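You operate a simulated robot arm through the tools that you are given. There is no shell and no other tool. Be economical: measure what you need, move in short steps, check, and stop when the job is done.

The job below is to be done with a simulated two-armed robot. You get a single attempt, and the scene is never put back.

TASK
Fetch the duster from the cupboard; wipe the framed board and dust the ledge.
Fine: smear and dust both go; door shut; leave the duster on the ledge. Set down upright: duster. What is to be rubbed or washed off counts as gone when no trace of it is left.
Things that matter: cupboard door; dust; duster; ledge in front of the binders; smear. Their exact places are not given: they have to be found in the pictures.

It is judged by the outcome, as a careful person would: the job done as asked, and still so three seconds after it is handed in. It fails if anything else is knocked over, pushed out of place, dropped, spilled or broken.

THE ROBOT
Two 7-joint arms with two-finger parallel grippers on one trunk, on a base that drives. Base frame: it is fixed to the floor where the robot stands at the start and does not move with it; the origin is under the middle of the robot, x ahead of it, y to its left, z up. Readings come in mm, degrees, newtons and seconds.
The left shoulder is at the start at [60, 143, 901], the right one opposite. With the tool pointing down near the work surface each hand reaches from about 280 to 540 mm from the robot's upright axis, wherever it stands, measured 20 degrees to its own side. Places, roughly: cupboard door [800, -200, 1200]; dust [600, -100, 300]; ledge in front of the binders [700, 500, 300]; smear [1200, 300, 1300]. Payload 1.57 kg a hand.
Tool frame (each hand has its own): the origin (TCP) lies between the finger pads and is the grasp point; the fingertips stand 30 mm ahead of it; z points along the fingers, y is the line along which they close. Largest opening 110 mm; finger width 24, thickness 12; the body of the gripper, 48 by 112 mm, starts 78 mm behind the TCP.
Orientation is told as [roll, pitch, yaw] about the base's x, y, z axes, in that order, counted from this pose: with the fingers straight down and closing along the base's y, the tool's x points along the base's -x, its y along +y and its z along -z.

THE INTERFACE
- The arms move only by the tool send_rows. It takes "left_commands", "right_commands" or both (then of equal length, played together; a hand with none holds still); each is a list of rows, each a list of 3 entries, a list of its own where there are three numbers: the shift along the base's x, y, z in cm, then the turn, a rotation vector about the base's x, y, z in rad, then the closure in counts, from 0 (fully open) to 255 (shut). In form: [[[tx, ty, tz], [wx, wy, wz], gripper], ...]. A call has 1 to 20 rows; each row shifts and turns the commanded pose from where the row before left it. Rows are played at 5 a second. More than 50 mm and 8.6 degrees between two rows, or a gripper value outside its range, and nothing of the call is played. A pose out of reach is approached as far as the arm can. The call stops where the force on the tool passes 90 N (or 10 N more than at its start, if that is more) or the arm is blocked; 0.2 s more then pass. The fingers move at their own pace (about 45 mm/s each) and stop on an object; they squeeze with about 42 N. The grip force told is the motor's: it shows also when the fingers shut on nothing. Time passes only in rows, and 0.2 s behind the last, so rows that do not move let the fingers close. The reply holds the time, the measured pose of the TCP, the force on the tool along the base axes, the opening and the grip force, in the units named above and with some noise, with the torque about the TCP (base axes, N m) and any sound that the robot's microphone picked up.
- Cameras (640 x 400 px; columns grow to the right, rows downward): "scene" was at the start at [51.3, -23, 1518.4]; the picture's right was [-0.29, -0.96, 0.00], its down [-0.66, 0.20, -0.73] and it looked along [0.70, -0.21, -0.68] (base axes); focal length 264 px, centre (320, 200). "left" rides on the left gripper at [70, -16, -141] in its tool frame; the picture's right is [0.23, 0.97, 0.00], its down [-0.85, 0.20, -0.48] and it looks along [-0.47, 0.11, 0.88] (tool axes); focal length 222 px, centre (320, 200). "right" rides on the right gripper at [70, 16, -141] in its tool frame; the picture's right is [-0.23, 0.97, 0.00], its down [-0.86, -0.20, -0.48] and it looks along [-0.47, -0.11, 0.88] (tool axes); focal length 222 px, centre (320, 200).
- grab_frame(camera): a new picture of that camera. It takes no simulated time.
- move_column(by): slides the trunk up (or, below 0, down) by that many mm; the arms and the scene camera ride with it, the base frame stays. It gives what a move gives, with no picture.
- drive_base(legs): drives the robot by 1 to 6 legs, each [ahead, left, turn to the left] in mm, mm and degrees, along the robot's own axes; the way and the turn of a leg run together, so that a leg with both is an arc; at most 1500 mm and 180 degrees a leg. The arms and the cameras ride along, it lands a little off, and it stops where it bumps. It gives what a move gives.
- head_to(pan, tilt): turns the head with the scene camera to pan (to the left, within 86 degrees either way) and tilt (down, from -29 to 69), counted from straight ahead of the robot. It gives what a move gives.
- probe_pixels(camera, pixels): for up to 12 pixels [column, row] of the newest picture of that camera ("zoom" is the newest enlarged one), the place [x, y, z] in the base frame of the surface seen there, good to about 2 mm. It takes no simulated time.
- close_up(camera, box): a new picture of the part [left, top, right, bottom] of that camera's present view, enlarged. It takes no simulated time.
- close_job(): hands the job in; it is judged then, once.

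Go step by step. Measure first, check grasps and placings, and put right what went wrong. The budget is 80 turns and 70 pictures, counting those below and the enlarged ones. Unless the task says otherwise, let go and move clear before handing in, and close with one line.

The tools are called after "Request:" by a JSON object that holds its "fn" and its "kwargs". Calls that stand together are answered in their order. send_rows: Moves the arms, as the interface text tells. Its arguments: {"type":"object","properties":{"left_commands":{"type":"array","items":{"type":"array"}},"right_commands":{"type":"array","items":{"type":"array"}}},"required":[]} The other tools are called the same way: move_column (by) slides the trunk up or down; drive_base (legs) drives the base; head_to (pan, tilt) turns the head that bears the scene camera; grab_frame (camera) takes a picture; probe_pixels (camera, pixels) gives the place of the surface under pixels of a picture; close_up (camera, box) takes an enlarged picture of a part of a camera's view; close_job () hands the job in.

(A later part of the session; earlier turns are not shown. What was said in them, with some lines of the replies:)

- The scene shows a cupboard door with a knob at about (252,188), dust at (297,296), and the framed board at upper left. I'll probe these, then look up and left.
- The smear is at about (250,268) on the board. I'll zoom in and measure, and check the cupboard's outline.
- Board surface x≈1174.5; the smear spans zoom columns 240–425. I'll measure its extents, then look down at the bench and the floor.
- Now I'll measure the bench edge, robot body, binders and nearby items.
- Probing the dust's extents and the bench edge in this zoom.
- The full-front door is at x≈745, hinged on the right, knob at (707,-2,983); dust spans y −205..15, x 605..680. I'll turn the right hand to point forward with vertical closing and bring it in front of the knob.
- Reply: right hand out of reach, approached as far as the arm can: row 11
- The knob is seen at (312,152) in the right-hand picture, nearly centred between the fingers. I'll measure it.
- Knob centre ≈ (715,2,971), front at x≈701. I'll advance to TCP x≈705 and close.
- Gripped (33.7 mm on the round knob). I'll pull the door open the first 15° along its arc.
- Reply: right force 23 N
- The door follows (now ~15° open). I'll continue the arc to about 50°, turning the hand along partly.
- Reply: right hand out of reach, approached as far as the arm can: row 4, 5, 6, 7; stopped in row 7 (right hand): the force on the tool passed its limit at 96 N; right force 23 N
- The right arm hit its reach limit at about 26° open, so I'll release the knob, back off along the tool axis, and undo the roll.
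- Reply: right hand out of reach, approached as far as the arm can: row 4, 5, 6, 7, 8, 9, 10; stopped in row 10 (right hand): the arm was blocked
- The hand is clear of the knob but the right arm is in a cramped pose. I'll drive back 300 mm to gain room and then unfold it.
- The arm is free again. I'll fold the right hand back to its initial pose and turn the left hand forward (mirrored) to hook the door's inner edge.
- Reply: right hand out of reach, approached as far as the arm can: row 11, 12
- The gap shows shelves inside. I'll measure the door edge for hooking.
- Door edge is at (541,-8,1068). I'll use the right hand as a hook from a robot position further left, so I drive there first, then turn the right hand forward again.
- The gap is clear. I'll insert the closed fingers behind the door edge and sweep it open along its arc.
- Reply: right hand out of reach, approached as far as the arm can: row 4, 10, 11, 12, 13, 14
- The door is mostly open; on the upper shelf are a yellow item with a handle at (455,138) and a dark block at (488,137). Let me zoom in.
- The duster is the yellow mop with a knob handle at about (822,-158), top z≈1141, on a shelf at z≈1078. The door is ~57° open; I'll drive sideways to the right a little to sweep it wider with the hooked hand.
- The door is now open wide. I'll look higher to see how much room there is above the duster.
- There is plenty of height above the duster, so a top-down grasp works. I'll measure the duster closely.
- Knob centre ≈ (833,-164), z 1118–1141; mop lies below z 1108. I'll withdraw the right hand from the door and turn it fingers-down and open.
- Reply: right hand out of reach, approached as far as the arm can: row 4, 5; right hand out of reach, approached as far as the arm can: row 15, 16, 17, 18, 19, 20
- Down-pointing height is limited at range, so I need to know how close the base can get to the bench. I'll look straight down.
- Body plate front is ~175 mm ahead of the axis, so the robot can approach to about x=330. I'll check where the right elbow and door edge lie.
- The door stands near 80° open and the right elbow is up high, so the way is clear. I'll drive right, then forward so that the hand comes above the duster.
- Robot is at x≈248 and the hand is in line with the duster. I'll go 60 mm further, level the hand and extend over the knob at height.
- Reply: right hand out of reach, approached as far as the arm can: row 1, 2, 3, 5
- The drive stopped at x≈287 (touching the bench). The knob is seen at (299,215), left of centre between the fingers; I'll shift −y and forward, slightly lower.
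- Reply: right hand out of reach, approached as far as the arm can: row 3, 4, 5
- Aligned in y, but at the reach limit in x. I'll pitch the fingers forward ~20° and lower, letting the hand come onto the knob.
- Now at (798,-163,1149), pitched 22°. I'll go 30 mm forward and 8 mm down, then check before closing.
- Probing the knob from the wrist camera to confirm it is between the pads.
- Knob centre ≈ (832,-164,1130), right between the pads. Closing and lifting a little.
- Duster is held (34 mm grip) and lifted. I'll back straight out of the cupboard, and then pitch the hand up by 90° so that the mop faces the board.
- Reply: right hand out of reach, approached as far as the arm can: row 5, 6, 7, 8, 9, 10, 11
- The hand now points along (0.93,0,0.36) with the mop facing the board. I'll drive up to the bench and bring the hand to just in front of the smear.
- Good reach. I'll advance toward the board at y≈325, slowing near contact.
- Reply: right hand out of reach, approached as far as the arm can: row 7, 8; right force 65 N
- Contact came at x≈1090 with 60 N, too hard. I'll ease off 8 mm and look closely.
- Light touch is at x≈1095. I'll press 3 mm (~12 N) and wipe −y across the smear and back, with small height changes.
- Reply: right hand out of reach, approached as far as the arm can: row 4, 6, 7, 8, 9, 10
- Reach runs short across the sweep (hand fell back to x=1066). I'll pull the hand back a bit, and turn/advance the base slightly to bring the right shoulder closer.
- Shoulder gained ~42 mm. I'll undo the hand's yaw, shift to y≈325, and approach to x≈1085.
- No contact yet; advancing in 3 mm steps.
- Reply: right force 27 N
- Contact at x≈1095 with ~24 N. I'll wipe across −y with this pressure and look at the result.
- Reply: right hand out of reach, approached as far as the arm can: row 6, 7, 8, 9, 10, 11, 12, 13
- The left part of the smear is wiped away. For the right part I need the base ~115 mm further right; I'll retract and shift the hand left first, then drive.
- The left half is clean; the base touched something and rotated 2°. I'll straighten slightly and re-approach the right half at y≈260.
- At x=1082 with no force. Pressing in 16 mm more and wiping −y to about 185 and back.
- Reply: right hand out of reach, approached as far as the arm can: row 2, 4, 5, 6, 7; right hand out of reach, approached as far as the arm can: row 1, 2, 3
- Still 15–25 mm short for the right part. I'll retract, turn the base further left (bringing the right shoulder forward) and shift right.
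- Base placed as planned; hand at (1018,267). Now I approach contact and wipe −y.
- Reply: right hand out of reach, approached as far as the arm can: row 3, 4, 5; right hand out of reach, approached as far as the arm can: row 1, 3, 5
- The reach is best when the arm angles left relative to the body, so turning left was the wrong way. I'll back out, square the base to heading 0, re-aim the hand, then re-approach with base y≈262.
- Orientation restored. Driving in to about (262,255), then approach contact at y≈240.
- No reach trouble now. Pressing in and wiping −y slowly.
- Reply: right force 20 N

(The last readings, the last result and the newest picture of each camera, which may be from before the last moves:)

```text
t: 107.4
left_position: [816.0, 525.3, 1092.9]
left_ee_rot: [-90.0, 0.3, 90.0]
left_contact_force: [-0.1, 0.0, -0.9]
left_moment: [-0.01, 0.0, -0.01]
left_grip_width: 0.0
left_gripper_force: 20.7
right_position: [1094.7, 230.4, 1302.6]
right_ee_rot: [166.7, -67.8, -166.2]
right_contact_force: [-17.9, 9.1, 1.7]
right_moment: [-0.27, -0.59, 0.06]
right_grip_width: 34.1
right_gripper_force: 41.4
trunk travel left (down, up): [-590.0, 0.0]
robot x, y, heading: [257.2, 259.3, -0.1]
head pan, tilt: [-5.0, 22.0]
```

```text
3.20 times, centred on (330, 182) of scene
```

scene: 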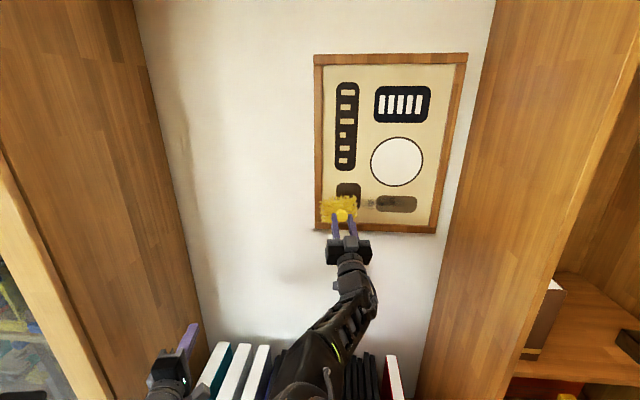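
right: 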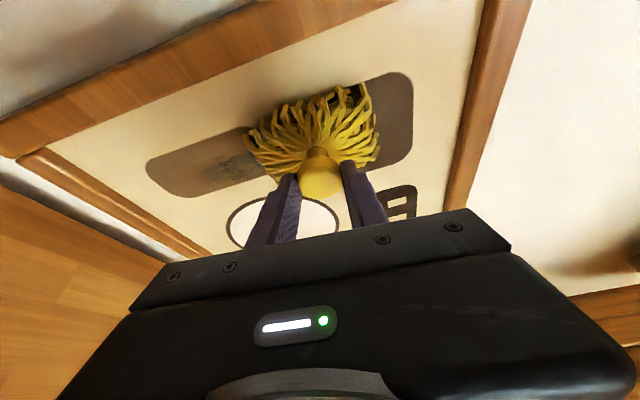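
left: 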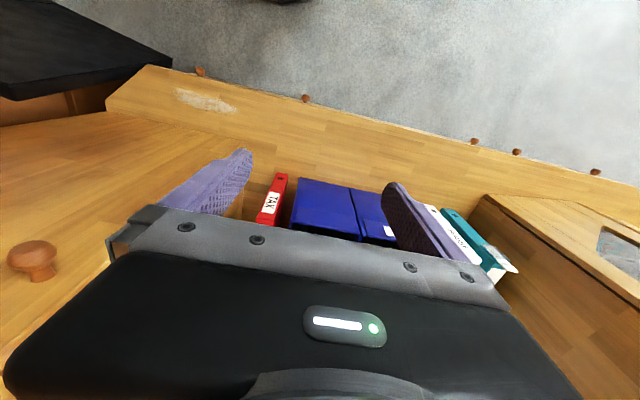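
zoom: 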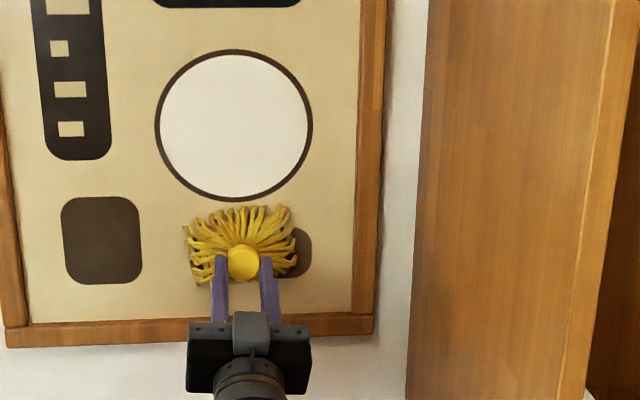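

In contact with 18 N at y≈230. Continuing −y to about 190, then back with slight height shifts.

Request:
{"fn": "send_rows", "kwargs": {"right_commands": [[[0, -1.0, -0.3], [0, 0, 0], 255], [[0, -1.0, 0], [0, 0, 0], 255], [[0, -1.0, 0], [0, 0, 0], 255], [[0, -1.0, 0], [0, 0, 0], 255], [[0.1, 0, -0.8], [0, 0, 0], 255], [[0, 1.2, 0], [0, 0, 0], 255], [[0, 1.2, 0], [0, 0, 0], 255], [[0, 1.2, 0], [0, 0, 0], 255], [[0, 1.2, 0], [0, 0, 0], 255], [[0, 1.2, 0], [0, 0, 0], 255], [[0, 1.2, 0], [0, 0, 0], 255], [[0, 1.2, 0], [0, 0, 0], 255], [[0, 1.2, 0], [0, 0, 0], 255]]}}

Request:
{"fn": "send_rows", "kwargs": {"right_commands": [[[-2, 1, 0], [0, 0, 0], 255], [[-3, 1.5, -1], [0, 0, 0], 255], [[-3, 1.5, -2], [0, 0, 0], 255], [[-3, 0, -3], [0, 0, 0], 255], [[-3, 0, -3], [0, 0, 0], 255]]}}

Request:
{"fn": "close_up", "kwargs": {"camera": "scene", "box": [230, 120, 430, 245]}}

```text
t: 110.2
left_position: [817.6, 525.4, 1090.9]
left_ee_rot: [-90.0, 0.2, 90.0]
left_contact_force: [0.6, -0.2, -0.2]
left_moment: [-0.01, 0.04, 0.01]
left_grip_width: 0.2
left_gripper_force: 21.3
right_position: [1092.3, 285.3, 1286.6]
right_ee_rot: [166.4, -68.2, -165.9]
right_contact_force: [-0.7, 0.0, -0.4]
right_moment: [0.03, 0.07, -0.01]
right_grip_width: 33.8
right_gripper_force: 41.8
right hand out of reach, approached as far as the arm can: row 2, 5
trunk travel left (down, up): [-590.0, 0.0]
robot x, y, heading: [249.7, 258.9, -0.3]
head pan, tilt: [-5.0, 22.0]
```

```text
t: 111.4
left_position: [816.6, 524.8, 1093.0]
left_ee_rot: [-90.0, 0.1, 90.0]
left_contact_force: [-0.2, 0.2, 0.2]
left_moment: [0.0, 0.03, -0.02]
left_grip_width: 0.0
left_gripper_force: 21.3
right_position: [951.3, 327.0, 1197.6]
right_ee_rot: [166.3, -68.1, -165.9]
right_contact_force: [0.2, -0.7, -1.2]
right_moment: [-0.02, 0.06, 0.01]
right_grip_width: 33.9
right_gripper_force: 41.7
trunk travel left (down, up): [-590.0, 0.0]
robot x, y, heading: [252.8, 257.5, 0.0]
head pan, tilt: [-5.0, 22.0]
```

```text
3.20 times, centred on (330, 182) of scene
```

zoom: 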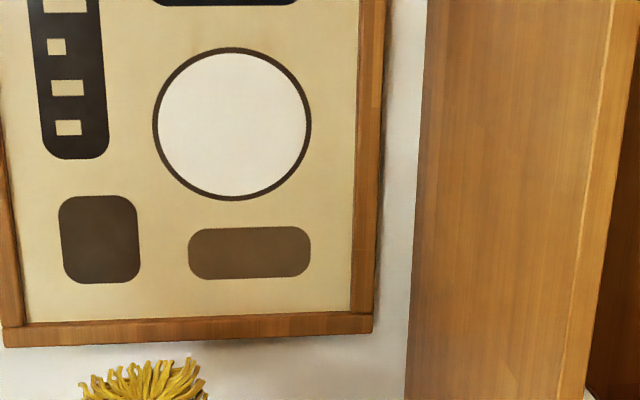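

The smear seems gone; I'll check at higher magnification.

Request:
{"fn": "close_up", "kwargs": {"camera": "scene", "box": [245, 175, 335, 225]}}

```text
7.11 times, centred on (290, 200) of scene
```

zoom: 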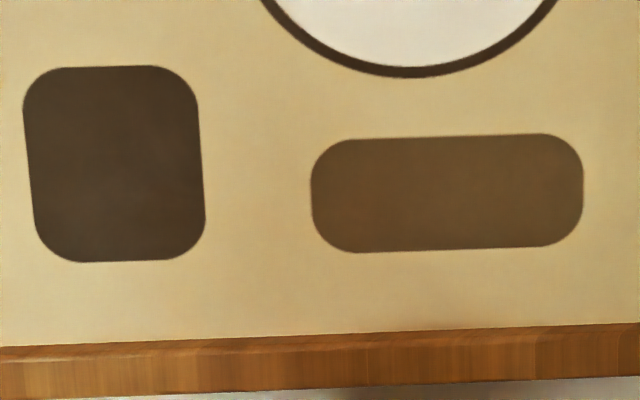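

The board is clean. Now I'll back away, tuck the left hand fingers-down and return the right hand with the duster to its downward pose.

Request:
{"fn": "drive_base", "kwargs": {"legs": [[-350, 0, 0]]}}

Request:
{"fn": "send_rows", "kwargs": {"right_commands": [[[-1.25, -1.2, -0.25], [0, 0.07854, 0], 255], [[-1.25, -1.2, -0.25], [0, 0.07854, 0], 255], [[-1.25, -1.2, -0.25], [0, 0.07854, 0], 255], [[-1.25, -1.2, -0.25], [0, 0.07854, 0], 255], [[-1.25, -1.2, -0.25], [0, 0.07854, 0], 255], [[-1.25, -1.2, -0.25], [0, 0.07854, 0], 255], [[-1.25, -1.2, -0.25], [0, 0.07854, 0], 255], [[-1.25, -1.2, -0.25], [0, 0.07854, 0], 255], [[-1.25, -1.2, -0.25], [0, 0.07854, 0], 255], [[-1.25, -1.2, -0.25], [0, 0.07854, 0], 255], [[-1.25, -1.2, -0.25], [0, 0.07854, 0], 255], [[-1.25, -1.2, -0.25], [0, 0.07854, 0], 255], [[-1.25, -1.2, -0.25], [0, 0.07854, 0], 255], [[-1.25, -1.2, -0.25], [0, 0.07854, 0], 255], [[-1.25, -1.2, -0.25], [0, 0.07854, 0], 255], [[-1.25, -1.2, -0.25], [0, 0.07854, 0], 255], [[-1.25, -1.2, -0.25], [0, 0.07854, 0], 255], [[-1.25, -1.2, -0.25], [0, 0.07854, 0], 255], [[-1.25, -1.2, -0.25], [0, 0.07854, 0], 255], [[-1.25, -1.2, -0.25], [0, 0.07854, 0], 255]], "left_commands": [[[-0.85, 0, 0], [0.06046, 0.06046, -0.06046], 255], [[-0.85, 0, 0], [0.06046, 0.06046, -0.06046], 255], [[-0.85, 0, 0], [0.06046, 0.06046, -0.06046], 255], [[-0.85, 0, 0], [0.06046, 0.06046, -0.06046], 255], [[-0.85, 0, 0], [0.06046, 0.06046, -0.06046], 255], [[-0.85, 0, 0], [0.06046, 0.06046, -0.06046], 255], [[-0.85, 0, 0], [0.06046, 0.06046, -0.06046], 255], [[-0.85, 0, 0], [0.06046, 0.06046, -0.06046], 255], [[-0.85, 0, 0], [0.06046, 0.06046, -0.06046], 255], [[-0.85, 0, 0], [0.06046, 0.06046, -0.06046], 255], [[-0.85, 0, 0], [0.06046, 0.06046, -0.06046], 255], [[-0.85, 0, 0], [0.06046, 0.06046, -0.06046], 255], [[-0.85, 0, 0], [0.06046, 0.06046, -0.06046], 255], [[-0.85, 0, 0], [0.06046, 0.06046, -0.06046], 255], [[-0.85, 0, 0], [0.06046, 0.06046, -0.06046], 255], [[-0.85, 0, 0], [0.06046, 0.06046, -0.06046], 255], [[-0.85, 0, 0], [0.06046, 0.06046, -0.06046], 255], [[-0.85, 0, 0], [0.06046, 0.06046, -0.06046], 255], [[-0.85, 0, 0], [0.06046, 0.06046, -0.06046], 255], [[-0.85, 0, 0], [0.06046, 0.06046, -0.06046], 255]]}}

Request:
{"fn": "move_column", "kwargs": {"by": -450}}

Request:
{"fn": "head_to", "kwargs": {"pan": -15, "tilt": 40}}

Request:
{"fn": "grab_frame", "kwargs": {"camera": "scene"}}

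Request:
{"fn": "grab_frame", "kwargs": {"camera": "right"}}

```text
t: 113.7
left_position: [467.9, 523.8, 1091.8]
left_ee_rot: [-89.9, 0.0, 89.8]
left_contact_force: [-0.4, 0.1, 0.5]
left_moment: [0.0, 0.01, 0.01]
left_grip_width: 0.0
left_gripper_force: 20.7
right_position: [601.1, 325.0, 1199.5]
right_ee_rot: [166.3, -68.1, -166.2]
right_contact_force: [0.4, 0.5, -1.0]
right_moment: [0.01, 0.08, 0.0]
right_grip_width: 33.8
right_gripper_force: 41.9
trunk travel left (down, up): [-590.0, 0.0]
robot x, y, heading: [-95.7, 259.3, 0.2]
head pan, tilt: [-5.0, 22.0]
```

```text
t: 117.8
left_position: [298.0, 523.2, 1091.6]
left_ee_rot: [0.0, 0.3, 0.2]
left_contact_force: [0.2, 0.0, -0.2]
left_moment: [0.01, 0.0, -0.01]
left_grip_width: 0.3
left_gripper_force: 21.4
right_position: [353.0, 84.8, 1149.5]
right_ee_rot: [1.3, -21.1, -5.4]
right_contact_force: [-0.1, -1.0, -0.2]
right_moment: [0.03, -0.02, -0.02]
right_grip_width: 33.8
right_gripper_force: 41.2
trunk travel left (down, up): [-590.0, 0.0]
robot x, y, heading: [-97.9, 260.9, -0.2]
head pan, tilt: [-5.0, 22.0]
```

```text
refused: -450 is not a number from -400 to 400
```

```text
t: 118.7
left_position: [298.3, 524.8, 1091.6]
left_ee_rot: [0.0, 0.1, 0.2]
left_contact_force: [0.4, -0.9, -0.3]
left_moment: [-0.03, 0.06, 0.02]
left_grip_width: 0.0
left_gripper_force: 20.6
right_position: [353.0, 84.7, 1148.5]
right_ee_rot: [1.3, -21.2, -5.5]
right_contact_force: [-0.5, 0.7, -0.1]
right_moment: [-0.02, -0.02, -0.01]
right_grip_width: 33.7
right_gripper_force: 41.3
trunk travel left (down, up): [-590.0, 0.0]
robot x, y, heading: [-92.9, 262.2, -0.2]
head pan, tilt: [-15.0, 40.0]
```

```text
22 pictures are left
```

scene: 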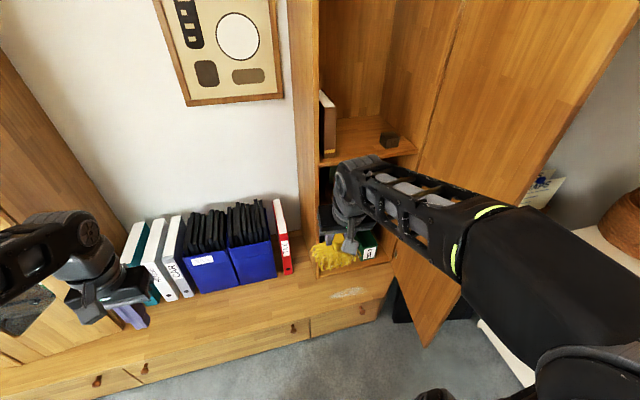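

```text
21 pictures are left
```

right: 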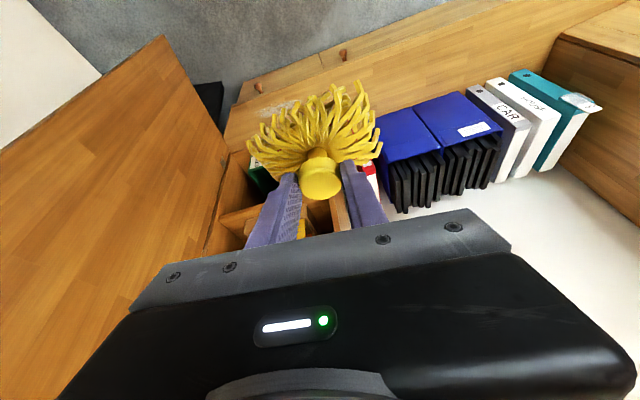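

Both arms are as wanted. I'll lower the trunk 400 mm and drive to in front of the dust.

Request:
{"fn": "move_column", "kwargs": {"by": -400}}

Request:
{"fn": "drive_base", "kwargs": {"legs": [[0, -200, 0], [290, 0, 0]]}}

Request:
{"fn": "head_to", "kwargs": {"pan": -20, "tilt": 55}}

Request:
{"fn": "grab_frame", "kwargs": {"camera": "scene"}}

```text
t: 122.5
left_position: [298.8, 523.6, 692.1]
left_ee_rot: [-0.1, 0.2, 0.2]
left_contact_force: [-0.5, -0.1, -0.2]
left_moment: [-0.01, 0.01, 0.01]
left_grip_width: 0.3
left_gripper_force: 21.0
right_position: [352.0, 85.6, 748.5]
right_ee_rot: [1.3, -21.1, -5.5]
right_contact_force: [0.0, 0.7, -0.2]
right_moment: [0.0, 0.02, -0.03]
right_grip_width: 33.9
right_gripper_force: 41.7
trunk travel left (down, up): [-190.0, 400.0]
robot x, y, heading: [-94.3, 256.7, -0.1]
head pan, tilt: [-15.0, 40.0]
```

```text
t: 125.7
left_position: [589.7, 325.5, 691.8]
left_ee_rot: [-0.1, 0.1, 0.3]
left_contact_force: [0.3, 0.1, 0.0]
left_moment: [0.0, 0.04, 0.0]
left_grip_width: 0.2
left_gripper_force: 20.7
right_position: [645.0, -112.5, 747.4]
right_ee_rot: [1.4, -21.1, -5.4]
right_contact_force: [-0.5, -0.1, 0.1]
right_moment: [0.0, -0.01, 0.0]
right_grip_width: 34.0
right_gripper_force: 41.8
trunk travel left (down, up): [-190.0, 400.0]
robot x, y, heading: [195.7, 59.5, -0.1]
head pan, tilt: [-15.0, 40.0]
```

```text
t: 126.5
left_position: [591.6, 324.7, 691.0]
left_ee_rot: [-0.1, 0.1, 0.3]
left_contact_force: [0.5, -0.1, 0.6]
left_moment: [0.03, 0.03, -0.04]
left_grip_width: 0.2
left_gripper_force: 21.5
right_position: [644.1, -114.2, 747.8]
right_ee_rot: [1.3, -21.2, -5.4]
right_contact_force: [-0.4, 0.1, -0.2]
right_moment: [0.01, -0.02, 0.01]
right_grip_width: 33.8
right_gripper_force: 41.4
trunk travel left (down, up): [-190.0, 400.0]
robot x, y, heading: [196.2, 61.2, 0.1]
head pan, tilt: [-20.0, 55.0]
```

```text
20 pictures are left
```

scene: 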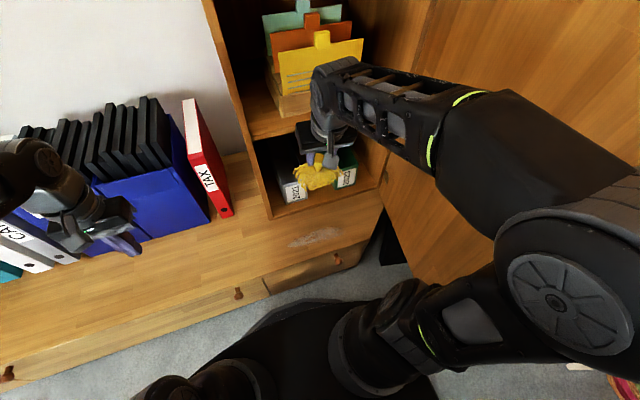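

Everything is clear. Lowering the trunk 150 mm more, then the hand to just above the dust's left end.

Request:
{"fn": "move_column", "kwargs": {"by": -150}}

Request:
{"fn": "send_rows", "kwargs": {"right_commands": [[[-0.2, 2.2, -3.0], [0, 0, 0], 255], [[-0.2, 2.2, -3.0], [0, 0, 0], 255], [[-0.2, 2.2, -3.0], [0, 0, 0], 255], [[-0.2, 2.2, -3.0], [0, 0, 0], 255], [[0, 1.0, -2.5], [0, 0, 0], 255], [[0, 0, -1.5], [0, 0, 0], 255], [[0, 0, 0], [0, 0, 0], 255]]}}

Request:
{"fn": "grab_frame", "kwargs": {"camera": "scene"}}

```text
t: 128.2
left_position: [588.7, 323.8, 541.6]
left_ee_rot: [-0.1, 0.1, 0.3]
left_contact_force: [0.1, -0.2, 0.1]
left_moment: [0.01, 0.01, -0.01]
left_grip_width: 0.0
left_gripper_force: 21.1
right_position: [645.0, -113.8, 598.5]
right_ee_rot: [1.4, -21.2, -5.3]
right_contact_force: [-1.3, -0.8, -0.9]
right_moment: [0.03, -0.03, 0.02]
right_grip_width: 33.8
right_gripper_force: 41.8
trunk travel left (down, up): [-40.0, 550.0]
robot x, y, heading: [196.7, 63.1, 0.1]
head pan, tilt: [-20.0, 55.0]
```

```text
t: 129.8
left_position: [589.9, 324.2, 540.5]
left_ee_rot: [-0.2, 0.2, 0.3]
left_contact_force: [0.1, -0.1, -0.3]
left_moment: [0.0, -0.01, 0.05]
left_grip_width: 0.0
left_gripper_force: 21.4
right_position: [635.5, -15.9, 437.2]
right_ee_rot: [1.3, -21.2, -5.3]
right_contact_force: [0.0, -1.2, -1.1]
right_moment: [-0.01, 0.0, 0.02]
right_grip_width: 33.8
right_gripper_force: 41.4
trunk travel left (down, up): [-40.0, 550.0]
robot x, y, heading: [193.2, 61.5, -0.2]
head pan, tilt: [-20.0, 55.0]
```

```text
19 pictures are left
```

scene: 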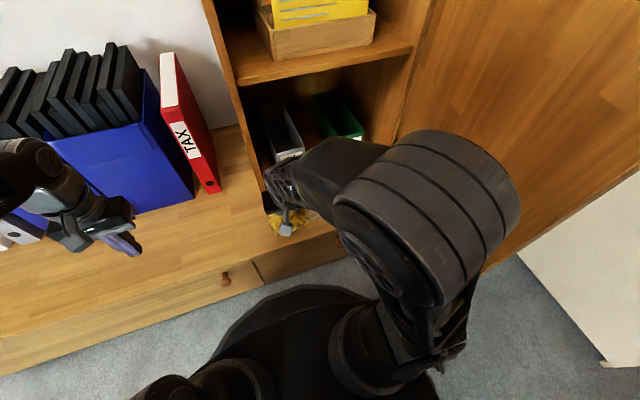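

Hand at z=437 with no contact. Descending gently to touch.

Request:
{"fn": "send_rows", "kwargs": {"right_commands": [[[0, 0, -0.5], [0, 0, 0], 255], [[0, 0, -0.4], [0, 0, 0], 255], [[0, 0, -0.4], [0, 0, 0], 255], [[0, 0, -0.3], [0, 0, 0], 255], [[0, 0, 0], [0, 0, 0], 255]]}}

```text
t: 131.0
left_position: [591.0, 325.3, 541.9]
left_ee_rot: [-0.1, 0.0, 0.3]
left_contact_force: [0.5, -0.1, -0.2]
left_moment: [0.01, 0.02, -0.01]
left_grip_width: 0.0
left_gripper_force: 21.0
right_position: [636.0, -16.0, 423.2]
right_ee_rot: [1.2, -21.4, -5.4]
right_contact_force: [-2.2, -0.8, 11.3]
right_moment: [-0.54, 0.09, -0.07]
right_grip_width: 34.0
right_gripper_force: 41.7
trunk travel left (down, up): [-40.0, 550.0]
robot x, y, heading: [198.2, 56.3, 0.0]
head pan, tilt: [-20.0, 55.0]
```

Contact with 11 N at z≈423. Sweeping −y along the dust, then back at a greater x.

Request:
{"fn": "send_rows", "kwargs": {"right_commands": [[[0, 0.8, -0.1], [0, 0, 0], 255], [[-0.8, -1.6, 0], [0, 0, 0], 255], [[0, -1.6, 0], [0, 0, 0], 255], [[0, -1.6, 0], [0, 0, 0], 255], [[0, -1.6, 0], [0, 0, 0], 255], [[0, -1.6, 0], [0, 0, 0], 255], [[0, -1.6, 0], [0, 0, 0], 255], [[0, -1.6, 0], [0, 0, 0], 255], [[0, -1.6, 0], [0, 0, 0], 255], [[0, -1.6, 0], [0, 0, 0], 255], [[0, -1.6, 0], [0, 0, 0], 255], [[0, -1.6, 0], [0, 0, 0], 255], [[0, -1.6, 0], [0, 0, 0], 255], [[0, -1.0, 0], [0, 0, 0], 255]]}}

Request:
{"fn": "send_rows", "kwargs": {"right_commands": [[[1.5, 0, 0], [0, 0, 0], 255], [[1.5, 0, 0], [0, 0, 0], 255], [[0.8, 1.6, 0], [0, 0, 0], 255], [[0, 1.6, 0], [0, 0, 0], 255], [[0, 1.6, 0], [0, 0, 0], 255], [[0, 1.6, 0], [0, 0, 0], 255], [[0, 1.6, 0], [0, 0, 0], 255], [[0, 1.6, 0], [0, 0, 0], 255], [[0, 1.6, 0], [0, 0, 0], 255], [[0, 1.6, 0], [0, 0, 0], 255], [[0, 1.6, 0], [0, 0, 0], 255], [[0, 1.6, 0], [0, 0, 0], 255], [[0, 1.6, 0], [0, 0, 0], 255], [[0, 1.6, 0], [0, 0, 0], 255], [[0, 1.6, 0], [0, 0, 0], 255]]}}

Request:
{"fn": "grab_frame", "kwargs": {"camera": "scene"}}

```text
t: 134.0
left_position: [590.4, 325.0, 541.5]
left_ee_rot: [-0.1, 0.1, 0.4]
left_contact_force: [-0.4, 1.2, -0.1]
left_moment: [0.02, -0.01, 0.01]
left_grip_width: 0.0
left_gripper_force: 21.8
right_position: [628.9, -209.0, 422.2]
right_ee_rot: [1.3, -21.3, -5.5]
right_contact_force: [1.3, 12.5, 24.1]
right_moment: [-0.08, -0.44, 0.21]
right_grip_width: 33.7
right_gripper_force: 41.6
trunk travel left (down, up): [-40.0, 550.0]
robot x, y, heading: [196.8, 63.4, 0.0]
head pan, tilt: [-20.0, 55.0]
```

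```text
t: 137.2
left_position: [589.1, 325.3, 541.7]
left_ee_rot: [0.0, -0.1, 0.3]
left_contact_force: [-0.1, 0.2, 0.3]
left_moment: [-0.02, 0.0, 0.0]
left_grip_width: 0.1
left_gripper_force: 21.6
right_position: [666.5, -1.5, 422.2]
right_ee_rot: [1.3, -21.2, -5.4]
right_contact_force: [-0.1, -5.6, 15.3]
right_moment: [-0.62, 0.0, 0.06]
right_grip_width: 33.6
right_gripper_force: 41.3
trunk travel left (down, up): [-40.0, 550.0]
robot x, y, heading: [197.8, 60.7, 0.2]
head pan, tilt: [-20.0, 55.0]
```

```text
18 pictures are left
```

scene: 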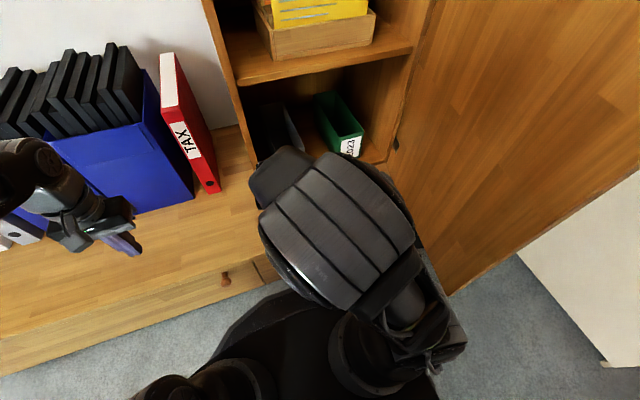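

The arm hides the dust area. I'll lift, back away, and inspect.

Request:
{"fn": "send_rows", "kwargs": {"right_commands": [[[0, 0, 2], [0, 0, 0], 255], [[0, 0, 2.5], [0, 0, 0], 255], [[-1, 0, 2.5], [0, 0, 0], 255]]}}

Request:
{"fn": "drive_base", "kwargs": {"legs": [[-250, 0, 0], [0, 300, 0]]}}

Request:
{"fn": "head_to", "kwargs": {"pan": -27, "tilt": 40}}

Request:
{"fn": "grab_frame", "kwargs": {"camera": "scene"}}

```text
t: 138.0
left_position: [590.0, 324.6, 541.8]
left_ee_rot: [0.0, 0.1, 0.3]
left_contact_force: [-0.3, -0.3, 0.6]
left_moment: [-0.01, 0.0, 0.01]
left_grip_width: 0.0
left_gripper_force: 21.4
right_position: [656.6, -1.6, 491.4]
right_ee_rot: [1.3, -21.1, -5.5]
right_contact_force: [-0.4, -0.8, -1.2]
right_moment: [0.0, -0.02, 0.05]
right_grip_width: 33.8
right_gripper_force: 40.9
trunk travel left (down, up): [-40.0, 550.0]
robot x, y, heading: [198.2, 57.0, 0.2]
head pan, tilt: [-20.0, 55.0]
```

```text
t: 141.5
left_position: [339.6, 626.8, 542.1]
left_ee_rot: [-0.1, 0.1, 0.2]
left_contact_force: [-0.2, 0.2, -0.2]
left_moment: [-0.02, 0.02, 0.01]
left_grip_width: 0.0
left_gripper_force: 20.9
right_position: [406.5, 299.5, 491.5]
right_ee_rot: [1.3, -21.1, -5.5]
right_contact_force: [-0.6, 0.2, -0.1]
right_moment: [0.0, -0.01, 0.01]
right_grip_width: 33.6
right_gripper_force: 41.3
trunk travel left (down, up): [-40.0, 550.0]
robot x, y, heading: [-55.1, 360.0, -0.0]
head pan, tilt: [-20.0, 55.0]
```

```text
t: 142.3
left_position: [341.2, 627.1, 541.2]
left_ee_rot: [-0.1, 0.1, 0.2]
left_contact_force: [0.5, 0.1, 0.0]
left_moment: [-0.02, -0.01, 0.0]
left_grip_width: 0.1
left_gripper_force: 21.9
right_position: [406.3, 299.5, 491.8]
right_ee_rot: [1.2, -21.2, -5.5]
right_contact_force: [0.4, -0.8, -2.1]
right_moment: [-0.01, -0.02, 0.0]
right_grip_width: 34.1
right_gripper_force: 41.2
trunk travel left (down, up): [-40.0, 550.0]
robot x, y, heading: [-55.2, 361.3, 0.2]
head pan, tilt: [-27.0, 40.0]
```

```text
17 pictures are left
```

scene: 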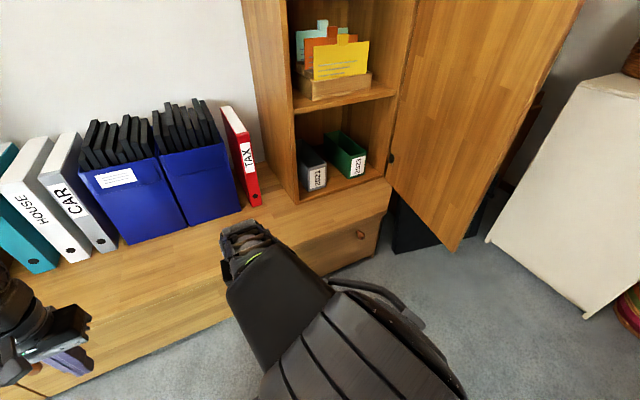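

Request:
{"fn": "close_up", "kwargs": {"camera": "scene", "box": [250, 170, 410, 270]}}

Request:
{"fn": "probe_pixels", "kwargs": {"camera": "scene", "pixels": [[230, 212], [170, 243], [100, 258], [190, 262], [250, 205], [455, 245], [500, 60], [490, 240], [590, 310], [540, 110], [445, 215]]}}

```text
4.00 times, centred on (330, 220) of scene
```

zoom: 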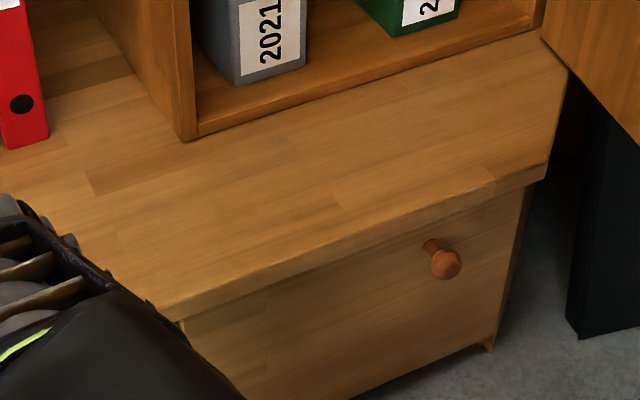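

```text
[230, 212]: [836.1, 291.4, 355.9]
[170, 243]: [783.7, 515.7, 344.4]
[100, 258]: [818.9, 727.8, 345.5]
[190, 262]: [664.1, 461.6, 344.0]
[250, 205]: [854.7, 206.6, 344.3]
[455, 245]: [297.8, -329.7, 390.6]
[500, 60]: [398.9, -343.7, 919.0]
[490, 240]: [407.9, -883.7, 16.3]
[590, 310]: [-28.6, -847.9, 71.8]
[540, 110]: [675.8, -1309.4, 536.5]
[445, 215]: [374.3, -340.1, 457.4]
```

The dust is gone without trace. Now I'll drive to set the duster on the ledge in front of the binders at about (672,430).

Request:
{"fn": "drive_base", "kwargs": {"legs": [[0, 130, 0], [265, 0, 0]]}}

Request:
{"fn": "send_rows", "kwargs": {"right_commands": [[[0, 0, -2.5], [0, 0, 0], 255], [[0, 0, -2.5], [0, 0, 0], 255], [[0, 0, -1.0], [0, 0, 0], 255], [[0, 0, -0.5], [0, 0, 0], 255], [[0, 0, -0.3], [0, 0, 0], 255], [[0, 0, 0], [0, 0, 0], 255]]}}

Request:
{"fn": "grab_frame", "kwargs": {"camera": "right"}}

```text
t: 145.0
left_position: [607.2, 756.0, 541.8]
left_ee_rot: [-0.1, 0.1, 0.3]
left_contact_force: [0.6, 0.8, -0.4]
left_moment: [0.02, 0.01, 0.0]
left_grip_width: 0.0
left_gripper_force: 21.5
right_position: [674.0, 430.0, 491.5]
right_ee_rot: [1.3, -21.1, -5.5]
right_contact_force: [-0.2, 0.7, -1.0]
right_moment: [-0.01, 0.01, -0.03]
right_grip_width: 33.9
right_gripper_force: 41.8
trunk travel left (down, up): [-40.0, 550.0]
robot x, y, heading: [215.1, 494.1, -0.1]
head pan, tilt: [-27.0, 40.0]
```

```text
t: 146.4
left_position: [608.0, 755.0, 541.3]
left_ee_rot: [0.0, 0.1, 0.2]
left_contact_force: [-0.3, 0.4, -0.1]
left_moment: [0.0, -0.01, -0.02]
left_grip_width: 0.1
left_gripper_force: 21.5
right_position: [673.3, 429.4, 422.9]
right_ee_rot: [1.3, -21.2, -5.5]
right_contact_force: [-0.5, 0.1, -0.1]
right_moment: [-0.02, -0.01, 0.02]
right_grip_width: 33.8
right_gripper_force: 41.4
trunk travel left (down, up): [-40.0, 550.0]
robot x, y, heading: [216.6, 488.5, -0.0]
head pan, tilt: [-27.0, 40.0]
```

```text
15 pictures are left
```

right: 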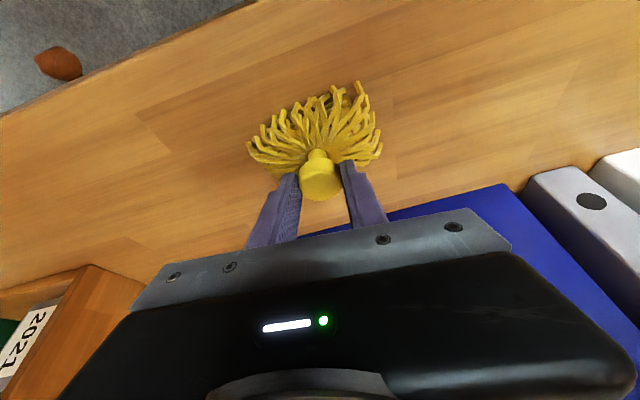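

Just about touching. Lowering a few mm for light contact, then checking.

Request:
{"fn": "send_rows", "kwargs": {"right_commands": [[[0, 0, -0.2], [0, 0, 0], 255], [[0, 0, -0.2], [0, 0, 0], 255], [[0, 0, 0], [0, 0, 0], 255]]}}

Request:
{"fn": "probe_pixels", "kwargs": {"camera": "right", "pixels": [[320, 178], [318, 165], [250, 145], [375, 140], [330, 95], [360, 90], [320, 195]]}}

```text
t: 147.2
left_position: [606.7, 755.9, 543.2]
left_ee_rot: [-0.2, 0.0, 0.2]
left_contact_force: [-0.7, -0.4, 0.9]
left_moment: [-0.01, 0.04, 0.02]
left_grip_width: 0.0
left_gripper_force: 21.3
right_position: [674.1, 430.5, 421.2]
right_ee_rot: [1.4, -21.5, -5.5]
right_contact_force: [-4.4, 2.1, 29.8]
right_moment: [-0.45, 0.2, 0.07]
right_grip_width: 34.0
right_gripper_force: 41.1
trunk travel left (down, up): [-40.0, 550.0]
robot x, y, heading: [214.9, 494.3, 0.1]
head pan, tilt: [-27.0, 40.0]
```

```text
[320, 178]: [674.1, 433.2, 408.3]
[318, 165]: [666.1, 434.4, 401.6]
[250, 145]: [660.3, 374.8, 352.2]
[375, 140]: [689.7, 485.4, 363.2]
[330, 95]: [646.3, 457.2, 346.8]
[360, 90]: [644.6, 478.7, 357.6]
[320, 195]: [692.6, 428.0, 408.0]
```

Knob top is at z≈408 = ledge + 63, so the duster stands flat. Easing the force, opening, and withdrawing along the tool axis.

Request:
{"fn": "send_rows", "kwargs": {"right_commands": [[[0, 0, 0.3], [0, 0, 0], 255], [[0, 0, 0], [0, 0, 0], 90], [[0, 0, 0], [0, 0, 0], 90], [[0, 0, 0], [0, 0, 0], 90], [[0, 0, 0], [0, 0, 0], 90], [[-0.4, 0, 1.0], [0, 0, 0], 90], [[-0.8, 0, 2.0], [0, 0, 0], 90], [[-1, 0, 2.5], [0, 0, 0], 90], [[-1, 0, 2.5], [0, 0, 0], 90], [[-1, 0, 2.5], [0, 0, 0], 90]]}}

Request:
{"fn": "grab_frame", "kwargs": {"camera": "right"}}

```text
t: 149.4
left_position: [608.1, 756.1, 542.1]
left_ee_rot: [-0.2, 0.1, 0.1]
left_contact_force: [0.0, 0.1, -0.2]
left_moment: [-0.03, 0.01, 0.0]
left_grip_width: 0.0
left_gripper_force: 21.6
right_position: [631.9, 429.6, 527.9]
right_ee_rot: [1.2, -21.2, -5.5]
right_contact_force: [0.1, 0.4, -0.3]
right_moment: [-0.03, 0.0, 0.01]
right_grip_width: 71.1
right_gripper_force: 0.0
trunk travel left (down, up): [-40.0, 550.0]
robot x, y, heading: [211.5, 493.4, -0.1]
head pan, tilt: [-27.0, 40.0]
```

```text
14 pictures are left
```

right: 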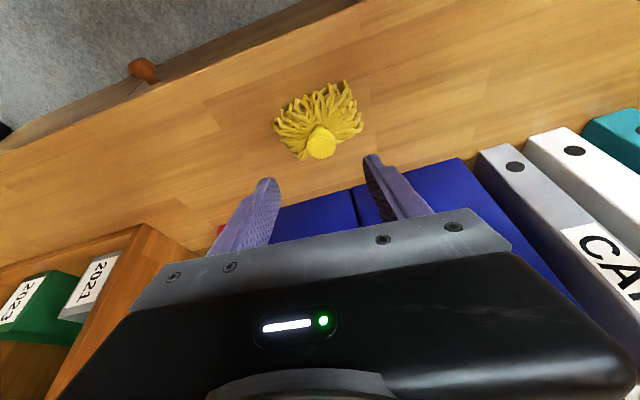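

The duster stands upright on the ledge. Now to close the door: raise the trunk, back off, and make a closed forward-pointing fist with the right hand.

Request:
{"fn": "move_column", "kwargs": {"by": 250}}

Request:
{"fn": "drive_base", "kwargs": {"legs": [[-490, 0, 0]]}}

Request:
{"fn": "send_rows", "kwargs": {"right_commands": [[[0.55, -1.52, 0], [0, -0.1333, 0.01], 255], [[0.55, -1.52, 0], [0, -0.1333, 0.01], 255], [[0.55, -1.52, 0], [0, -0.1333, 0.01], 255], [[0.55, -1.52, 0], [0, -0.1333, 0.01], 255], [[0.55, -1.52, 0], [0, -0.1333, 0.01], 255], [[0.55, -1.52, 0], [0, -0.1333, 0.01], 255], [[0.55, -1.52, 0], [0, -0.1333, 0.01], 255], [[0.55, -1.52, 0], [0, -0.1333, 0.01], 255], [[0.55, -1.52, 0], [0, -0.1333, 0.01], 255], [[0, 0, 0], [0, 0, 0], 255]]}}

Request:
{"fn": "grab_frame", "kwargs": {"camera": "scene"}}

```text
t: 152.0
left_position: [606.4, 756.3, 791.3]
left_ee_rot: [-0.2, 0.1, 0.2]
left_contact_force: [-0.1, 0.0, 0.8]
left_moment: [-0.01, -0.02, 0.01]
left_grip_width: 0.0
left_gripper_force: 21.8
right_position: [632.2, 429.4, 776.5]
right_ee_rot: [1.2, -21.2, -5.5]
right_contact_force: [0.2, 0.2, -0.7]
right_moment: [-0.01, 0.0, -0.01]
right_grip_width: 71.0
right_gripper_force: 0.1
trunk travel left (down, up): [-290.0, 300.0]
robot x, y, heading: [209.9, 492.3, 0.1]
head pan, tilt: [-27.0, 40.0]
```

```text
t: 154.9
left_position: [114.6, 756.9, 790.9]
left_ee_rot: [-0.1, 0.2, 0.2]
left_contact_force: [0.0, -0.3, 0.5]
left_moment: [-0.01, -0.01, 0.0]
left_grip_width: 0.2
left_gripper_force: 21.2
right_position: [138.3, 431.5, 776.6]
right_ee_rot: [1.4, -21.1, -5.6]
right_contact_force: [0.4, 0.6, -0.4]
right_moment: [-0.01, -0.01, -0.02]
right_grip_width: 71.2
right_gripper_force: 0.0
trunk travel left (down, up): [-290.0, 300.0]
robot x, y, heading: [-280.4, 491.7, -0.3]
head pan, tilt: [-27.0, 40.0]
```

```text
t: 157.1
left_position: [113.7, 756.6, 791.0]
left_ee_rot: [-0.1, 0.1, 0.0]
left_contact_force: [0.4, 0.8, -0.8]
left_moment: [-0.01, 0.02, 0.0]
left_grip_width: 0.1
left_gripper_force: 21.1
right_position: [276.9, 321.3, 806.1]
right_ee_rot: [89.6, -87.4, -86.1]
right_contact_force: [-0.7, -0.7, 0.0]
right_moment: [-0.01, -0.01, 0.01]
right_grip_width: 0.0
right_gripper_force: 21.5
right hand out of reach, approached as far as the arm can: row 3, 4, 5, 6, 7, 8
trunk travel left (down, up): [-290.0, 300.0]
robot x, y, heading: [-283.3, 493.6, -0.3]
head pan, tilt: [-27.0, 40.0]
```

```text
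13 pictures are left
```

scene: 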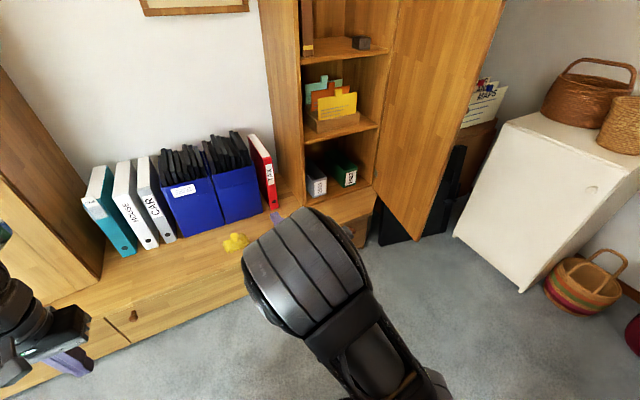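

The fist points forward with its tip at rel x≈590. I'll back a little more, move right past the door edge, and look.

Request:
{"fn": "drive_base", "kwargs": {"legs": [[-90, 0, 0], [0, -710, 0]]}}

Request:
{"fn": "head_to", "kwargs": {"pan": -10, "tilt": 35}}

Request:
{"fn": "grab_frame", "kwargs": {"camera": "scene"}}

```text
t: 161.7
left_position: [21.0, 44.9, 791.9]
left_ee_rot: [0.0, 0.1, 0.0]
left_contact_force: [0.4, -0.2, -0.5]
left_moment: [0.02, -0.01, 0.01]
left_grip_width: 0.2
left_gripper_force: 22.0
right_position: [184.0, -390.7, 807.4]
right_ee_rot: [89.1, -87.5, -86.0]
right_contact_force: [-0.1, 0.1, -0.6]
right_moment: [-0.02, -0.03, 0.0]
right_grip_width: 0.1
right_gripper_force: 21.2
trunk travel left (down, up): [-290.0, 300.0]
robot x, y, heading: [-370.7, -218.4, -0.1]
head pan, tilt: [-27.0, 40.0]
```

```text
t: 162.5
left_position: [21.3, 45.2, 791.9]
left_ee_rot: [-0.1, 0.2, 0.0]
left_contact_force: [0.5, -0.5, -0.3]
left_moment: [0.01, -0.03, 0.03]
left_grip_width: 0.2
left_gripper_force: 21.3
right_position: [184.4, -391.2, 806.8]
right_ee_rot: [89.1, -87.4, -86.0]
right_contact_force: [-0.2, 0.2, -0.4]
right_moment: [-0.01, -0.02, -0.02]
right_grip_width: 0.2
right_gripper_force: 21.7
trunk travel left (down, up): [-290.0, 300.0]
robot x, y, heading: [-372.4, -218.3, -0.5]
head pan, tilt: [-10.0, 35.0]
```

```text
12 pictures are left
```

scene: 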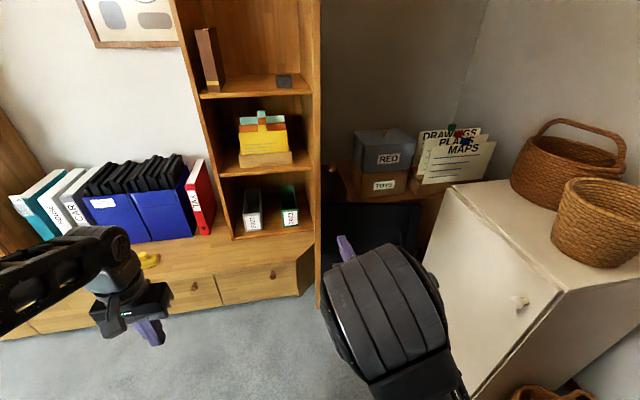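

The fist (345,245) is to the right of the edge-on door at column 320. I'll advance past the edge and push the door closed along its arc with base moves.

Request:
{"fn": "drive_base", "kwargs": {"legs": [[142, 0, 0], [13, 100, 0], [28, 66, 0], [38, 58, 0], [47, 51, 0]]}}

Request:
{"fn": "grab_frame", "kwargs": {"camera": "scene"}}

```text
t: 166.5
left_position: [292.7, 315.7, 791.4]
left_ee_rot: [-0.1, 0.1, -0.2]
left_contact_force: [0.5, 0.6, -0.9]
left_moment: [-0.02, 0.02, -0.01]
left_grip_width: 0.2
left_gripper_force: 21.1
right_position: [453.6, -119.5, 805.9]
right_ee_rot: [88.8, -87.5, -85.8]
right_contact_force: [0.7, -0.2, -0.5]
right_moment: [-0.02, 0.01, -0.01]
right_grip_width: 0.0
right_gripper_force: 21.5
trunk travel left (down, up): [-290.0, 300.0]
robot x, y, heading: [-101.2, 53.5, -0.4]
head pan, tilt: [-10.0, 35.0]
```

```text
11 pictures are left
```

scene: 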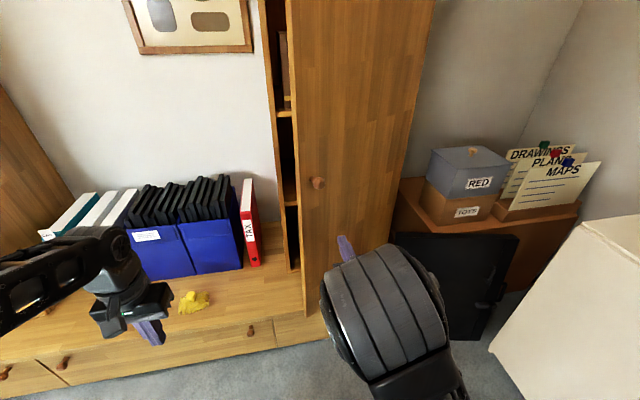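

The door is now ~25° open and following. Continuing the push to closed.

Request:
{"fn": "drive_base", "kwargs": {"legs": [[54, 40, 0], [62, 25, 0], [67, 10, 0], [70, 0, 0]]}}

Request:
{"fn": "grab_frame", "kwargs": {"camera": "scene"}}

```text
t: 169.3
left_position: [545.3, 390.7, 790.9]
left_ee_rot: [-0.1, 0.0, -0.1]
left_contact_force: [0.0, 0.3, 0.1]
left_moment: [-0.01, 0.01, -0.01]
left_grip_width: 0.0
left_gripper_force: 21.5
right_position: [706.7, -46.1, 805.6]
right_ee_rot: [88.5, -87.5, -85.5]
right_contact_force: [-0.1, -0.5, 0.2]
right_moment: [0.02, -0.02, -0.05]
right_grip_width: 0.0
right_gripper_force: 21.4
trunk travel left (down, up): [-290.0, 300.0]
robot x, y, heading: [151.5, 123.6, -0.3]
head pan, tilt: [-10.0, 35.0]
```

```text
10 pictures are left
```

scene: 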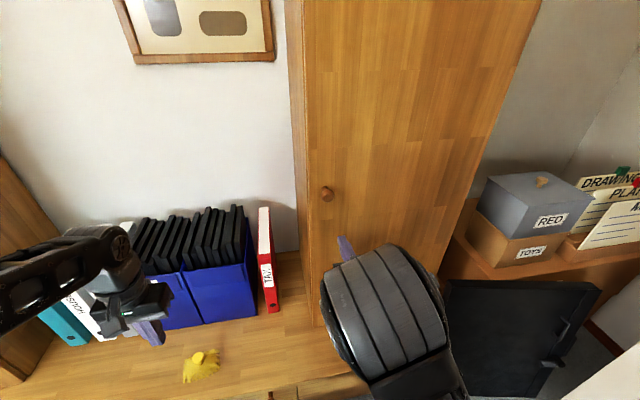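

Nearly shut; tip is ~8 mm off the closed face. I'll probe the door and push the last millimetres with the arm.

Request:
{"fn": "send_rows", "kwargs": {"right_commands": [[[0.5, 0, 0], [0, 0, 0], 255], [[0.5, 0, 0], [0, 0, 0], 255], [[0.3, 0, 0], [0, 0, 0], 255], [[0.2, 0, 0], [0, 0, 0], 255], [[0, 0, 0], [0, 0, 0], 255]]}}

Request:
{"fn": "probe_pixels", "kwargs": {"camera": "scene", "pixels": [[312, 150], [312, 240], [330, 230], [450, 100], [400, 60], [316, 60]]}}

```text
t: 170.5
left_position: [539.5, 389.4, 795.0]
left_ee_rot: [0.0, -0.3, -0.2]
left_contact_force: [-0.1, -0.4, 0.8]
left_moment: [-0.02, 0.0, 0.04]
left_grip_width: 0.0
left_gripper_force: 22.0
right_position: [712.8, -48.7, 805.8]
right_ee_rot: [83.6, -87.6, -80.8]
right_contact_force: [-77.2, 8.6, -1.2]
right_moment: [-0.05, -0.29, -0.36]
right_grip_width: 0.0
right_gripper_force: 21.3
trunk travel left (down, up): [-290.0, 300.0]
robot x, y, heading: [149.2, 125.0, -0.7]
head pan, tilt: [-10.0, 35.0]
```

```text
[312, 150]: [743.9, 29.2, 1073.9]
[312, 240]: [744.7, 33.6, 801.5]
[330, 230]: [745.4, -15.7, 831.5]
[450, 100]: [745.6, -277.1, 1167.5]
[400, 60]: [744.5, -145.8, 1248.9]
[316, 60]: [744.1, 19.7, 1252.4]
```

The door face reads x≈744–745 across its width, as at the start, so it is shut. Retracting the hand and backing away for a final check.

Request:
{"fn": "send_rows", "kwargs": {"right_commands": [[[-1.0, 0, 0], [0, 0, 0], 255], [[-2, 0, 0], [0, 0, 0], 255], [[-3, 0, 0], [0, 0, 0], 255], [[0, 0, 0], [0, 0, 0], 255]]}}

Request:
{"fn": "drive_base", "kwargs": {"legs": [[-350, 100, 0]]}}

Request:
{"fn": "head_to", "kwargs": {"pan": -8, "tilt": 30}}

Request:
{"fn": "grab_frame", "kwargs": {"camera": "scene"}}

```text
t: 171.5
left_position: [544.3, 387.6, 790.6]
left_ee_rot: [-0.1, 0.1, 0.0]
left_contact_force: [0.6, -1.1, 0.3]
left_moment: [-0.02, 0.02, 0.0]
left_grip_width: 0.0
left_gripper_force: 21.5
right_position: [702.4, -45.4, 802.1]
right_ee_rot: [90.3, -87.4, -87.3]
right_contact_force: [0.2, 0.5, 0.0]
right_moment: [-0.01, -0.03, 0.02]
right_grip_width: 0.0
right_gripper_force: 21.1
right hand out of reach, approached as far as the arm can: row 2, 3
trunk travel left (down, up): [-290.0, 300.0]
robot x, y, heading: [149.6, 126.5, -0.7]
head pan, tilt: [-10.0, 35.0]
```

```text
t: 173.8
left_position: [195.1, 491.5, 791.3]
left_ee_rot: [-0.2, 0.1, -0.3]
left_contact_force: [0.0, -0.3, -0.1]
left_moment: [-0.02, -0.04, -0.01]
left_grip_width: 0.1
left_gripper_force: 21.4
right_position: [351.4, 56.0, 801.9]
right_ee_rot: [89.4, -87.5, -86.5]
right_contact_force: [-0.4, -0.4, 0.8]
right_moment: [0.02, 0.01, 0.0]
right_grip_width: 0.0
right_gripper_force: 21.4
trunk travel left (down, up): [-290.0, 300.0]
robot x, y, heading: [-199.6, 230.0, -0.5]
head pan, tilt: [-10.0, 35.0]
```

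```text
t: 174.5
left_position: [194.4, 493.0, 791.6]
left_ee_rot: [-0.1, 0.1, -0.2]
left_contact_force: [0.3, -0.4, -0.4]
left_moment: [-0.03, -0.01, -0.03]
left_grip_width: 0.0
left_gripper_force: 20.9
right_position: [351.2, 56.9, 802.0]
right_ee_rot: [89.4, -87.5, -86.4]
right_contact_force: [1.3, 0.5, -0.1]
right_moment: [-0.03, -0.01, -0.02]
right_grip_width: 0.0
right_gripper_force: 21.0
trunk travel left (down, up): [-290.0, 300.0]
robot x, y, heading: [-196.5, 231.1, -0.5]
head pan, tilt: [-8.0, 30.0]
```

```text
9 pictures are left
```

scene: 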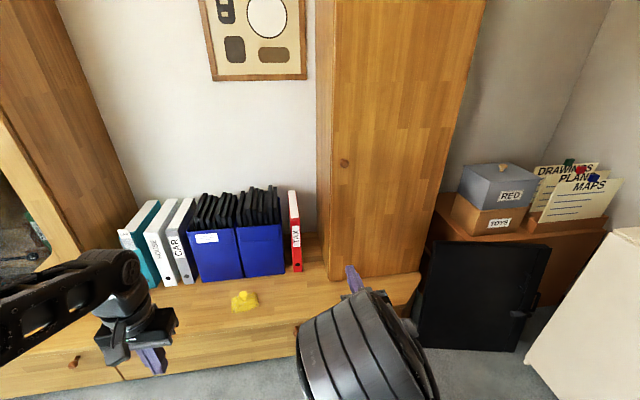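

Request:
{"fn": "close_up", "kwargs": {"camera": "scene", "box": [190, 0, 430, 150]}}

Request:
{"fn": "close_up", "kwargs": {"camera": "scene", "box": [200, 240, 430, 340]}}

Request:
{"fn": "probe_pixels", "kwargs": {"camera": "scene", "pixels": [[333, 120], [340, 200], [450, 60], [420, 200], [243, 295]]}}

```text
2.67 times, centred on (310, 75) of scene
```

zoom: 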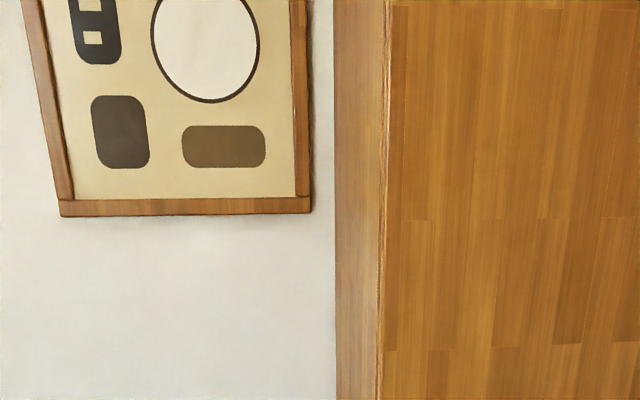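

```text
2.78 times, centred on (315, 290) of scene
```

zoom: 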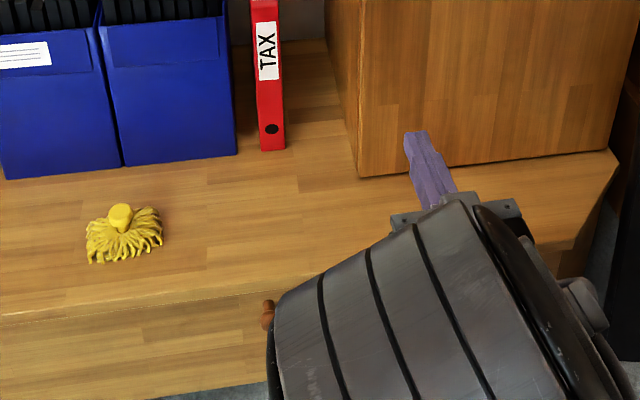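

```text
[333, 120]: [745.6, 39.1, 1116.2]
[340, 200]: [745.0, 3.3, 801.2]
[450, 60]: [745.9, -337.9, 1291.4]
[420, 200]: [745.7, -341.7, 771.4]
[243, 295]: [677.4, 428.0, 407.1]
```

Everything checks out: the board and ledge are clean, the door is shut (face at x≈745 throughout), and the duster stands upright on the ledge. I'm handing the job in.

Request:
{"fn": "close_job", "kwargs": {}}

```text
The job is handed in.
```

The job is done and handed in: the smear on the framed board and the dust on the ledge are both gone, the cupboard door is shut, and the duster stands upright on the ledge in front of the binders.
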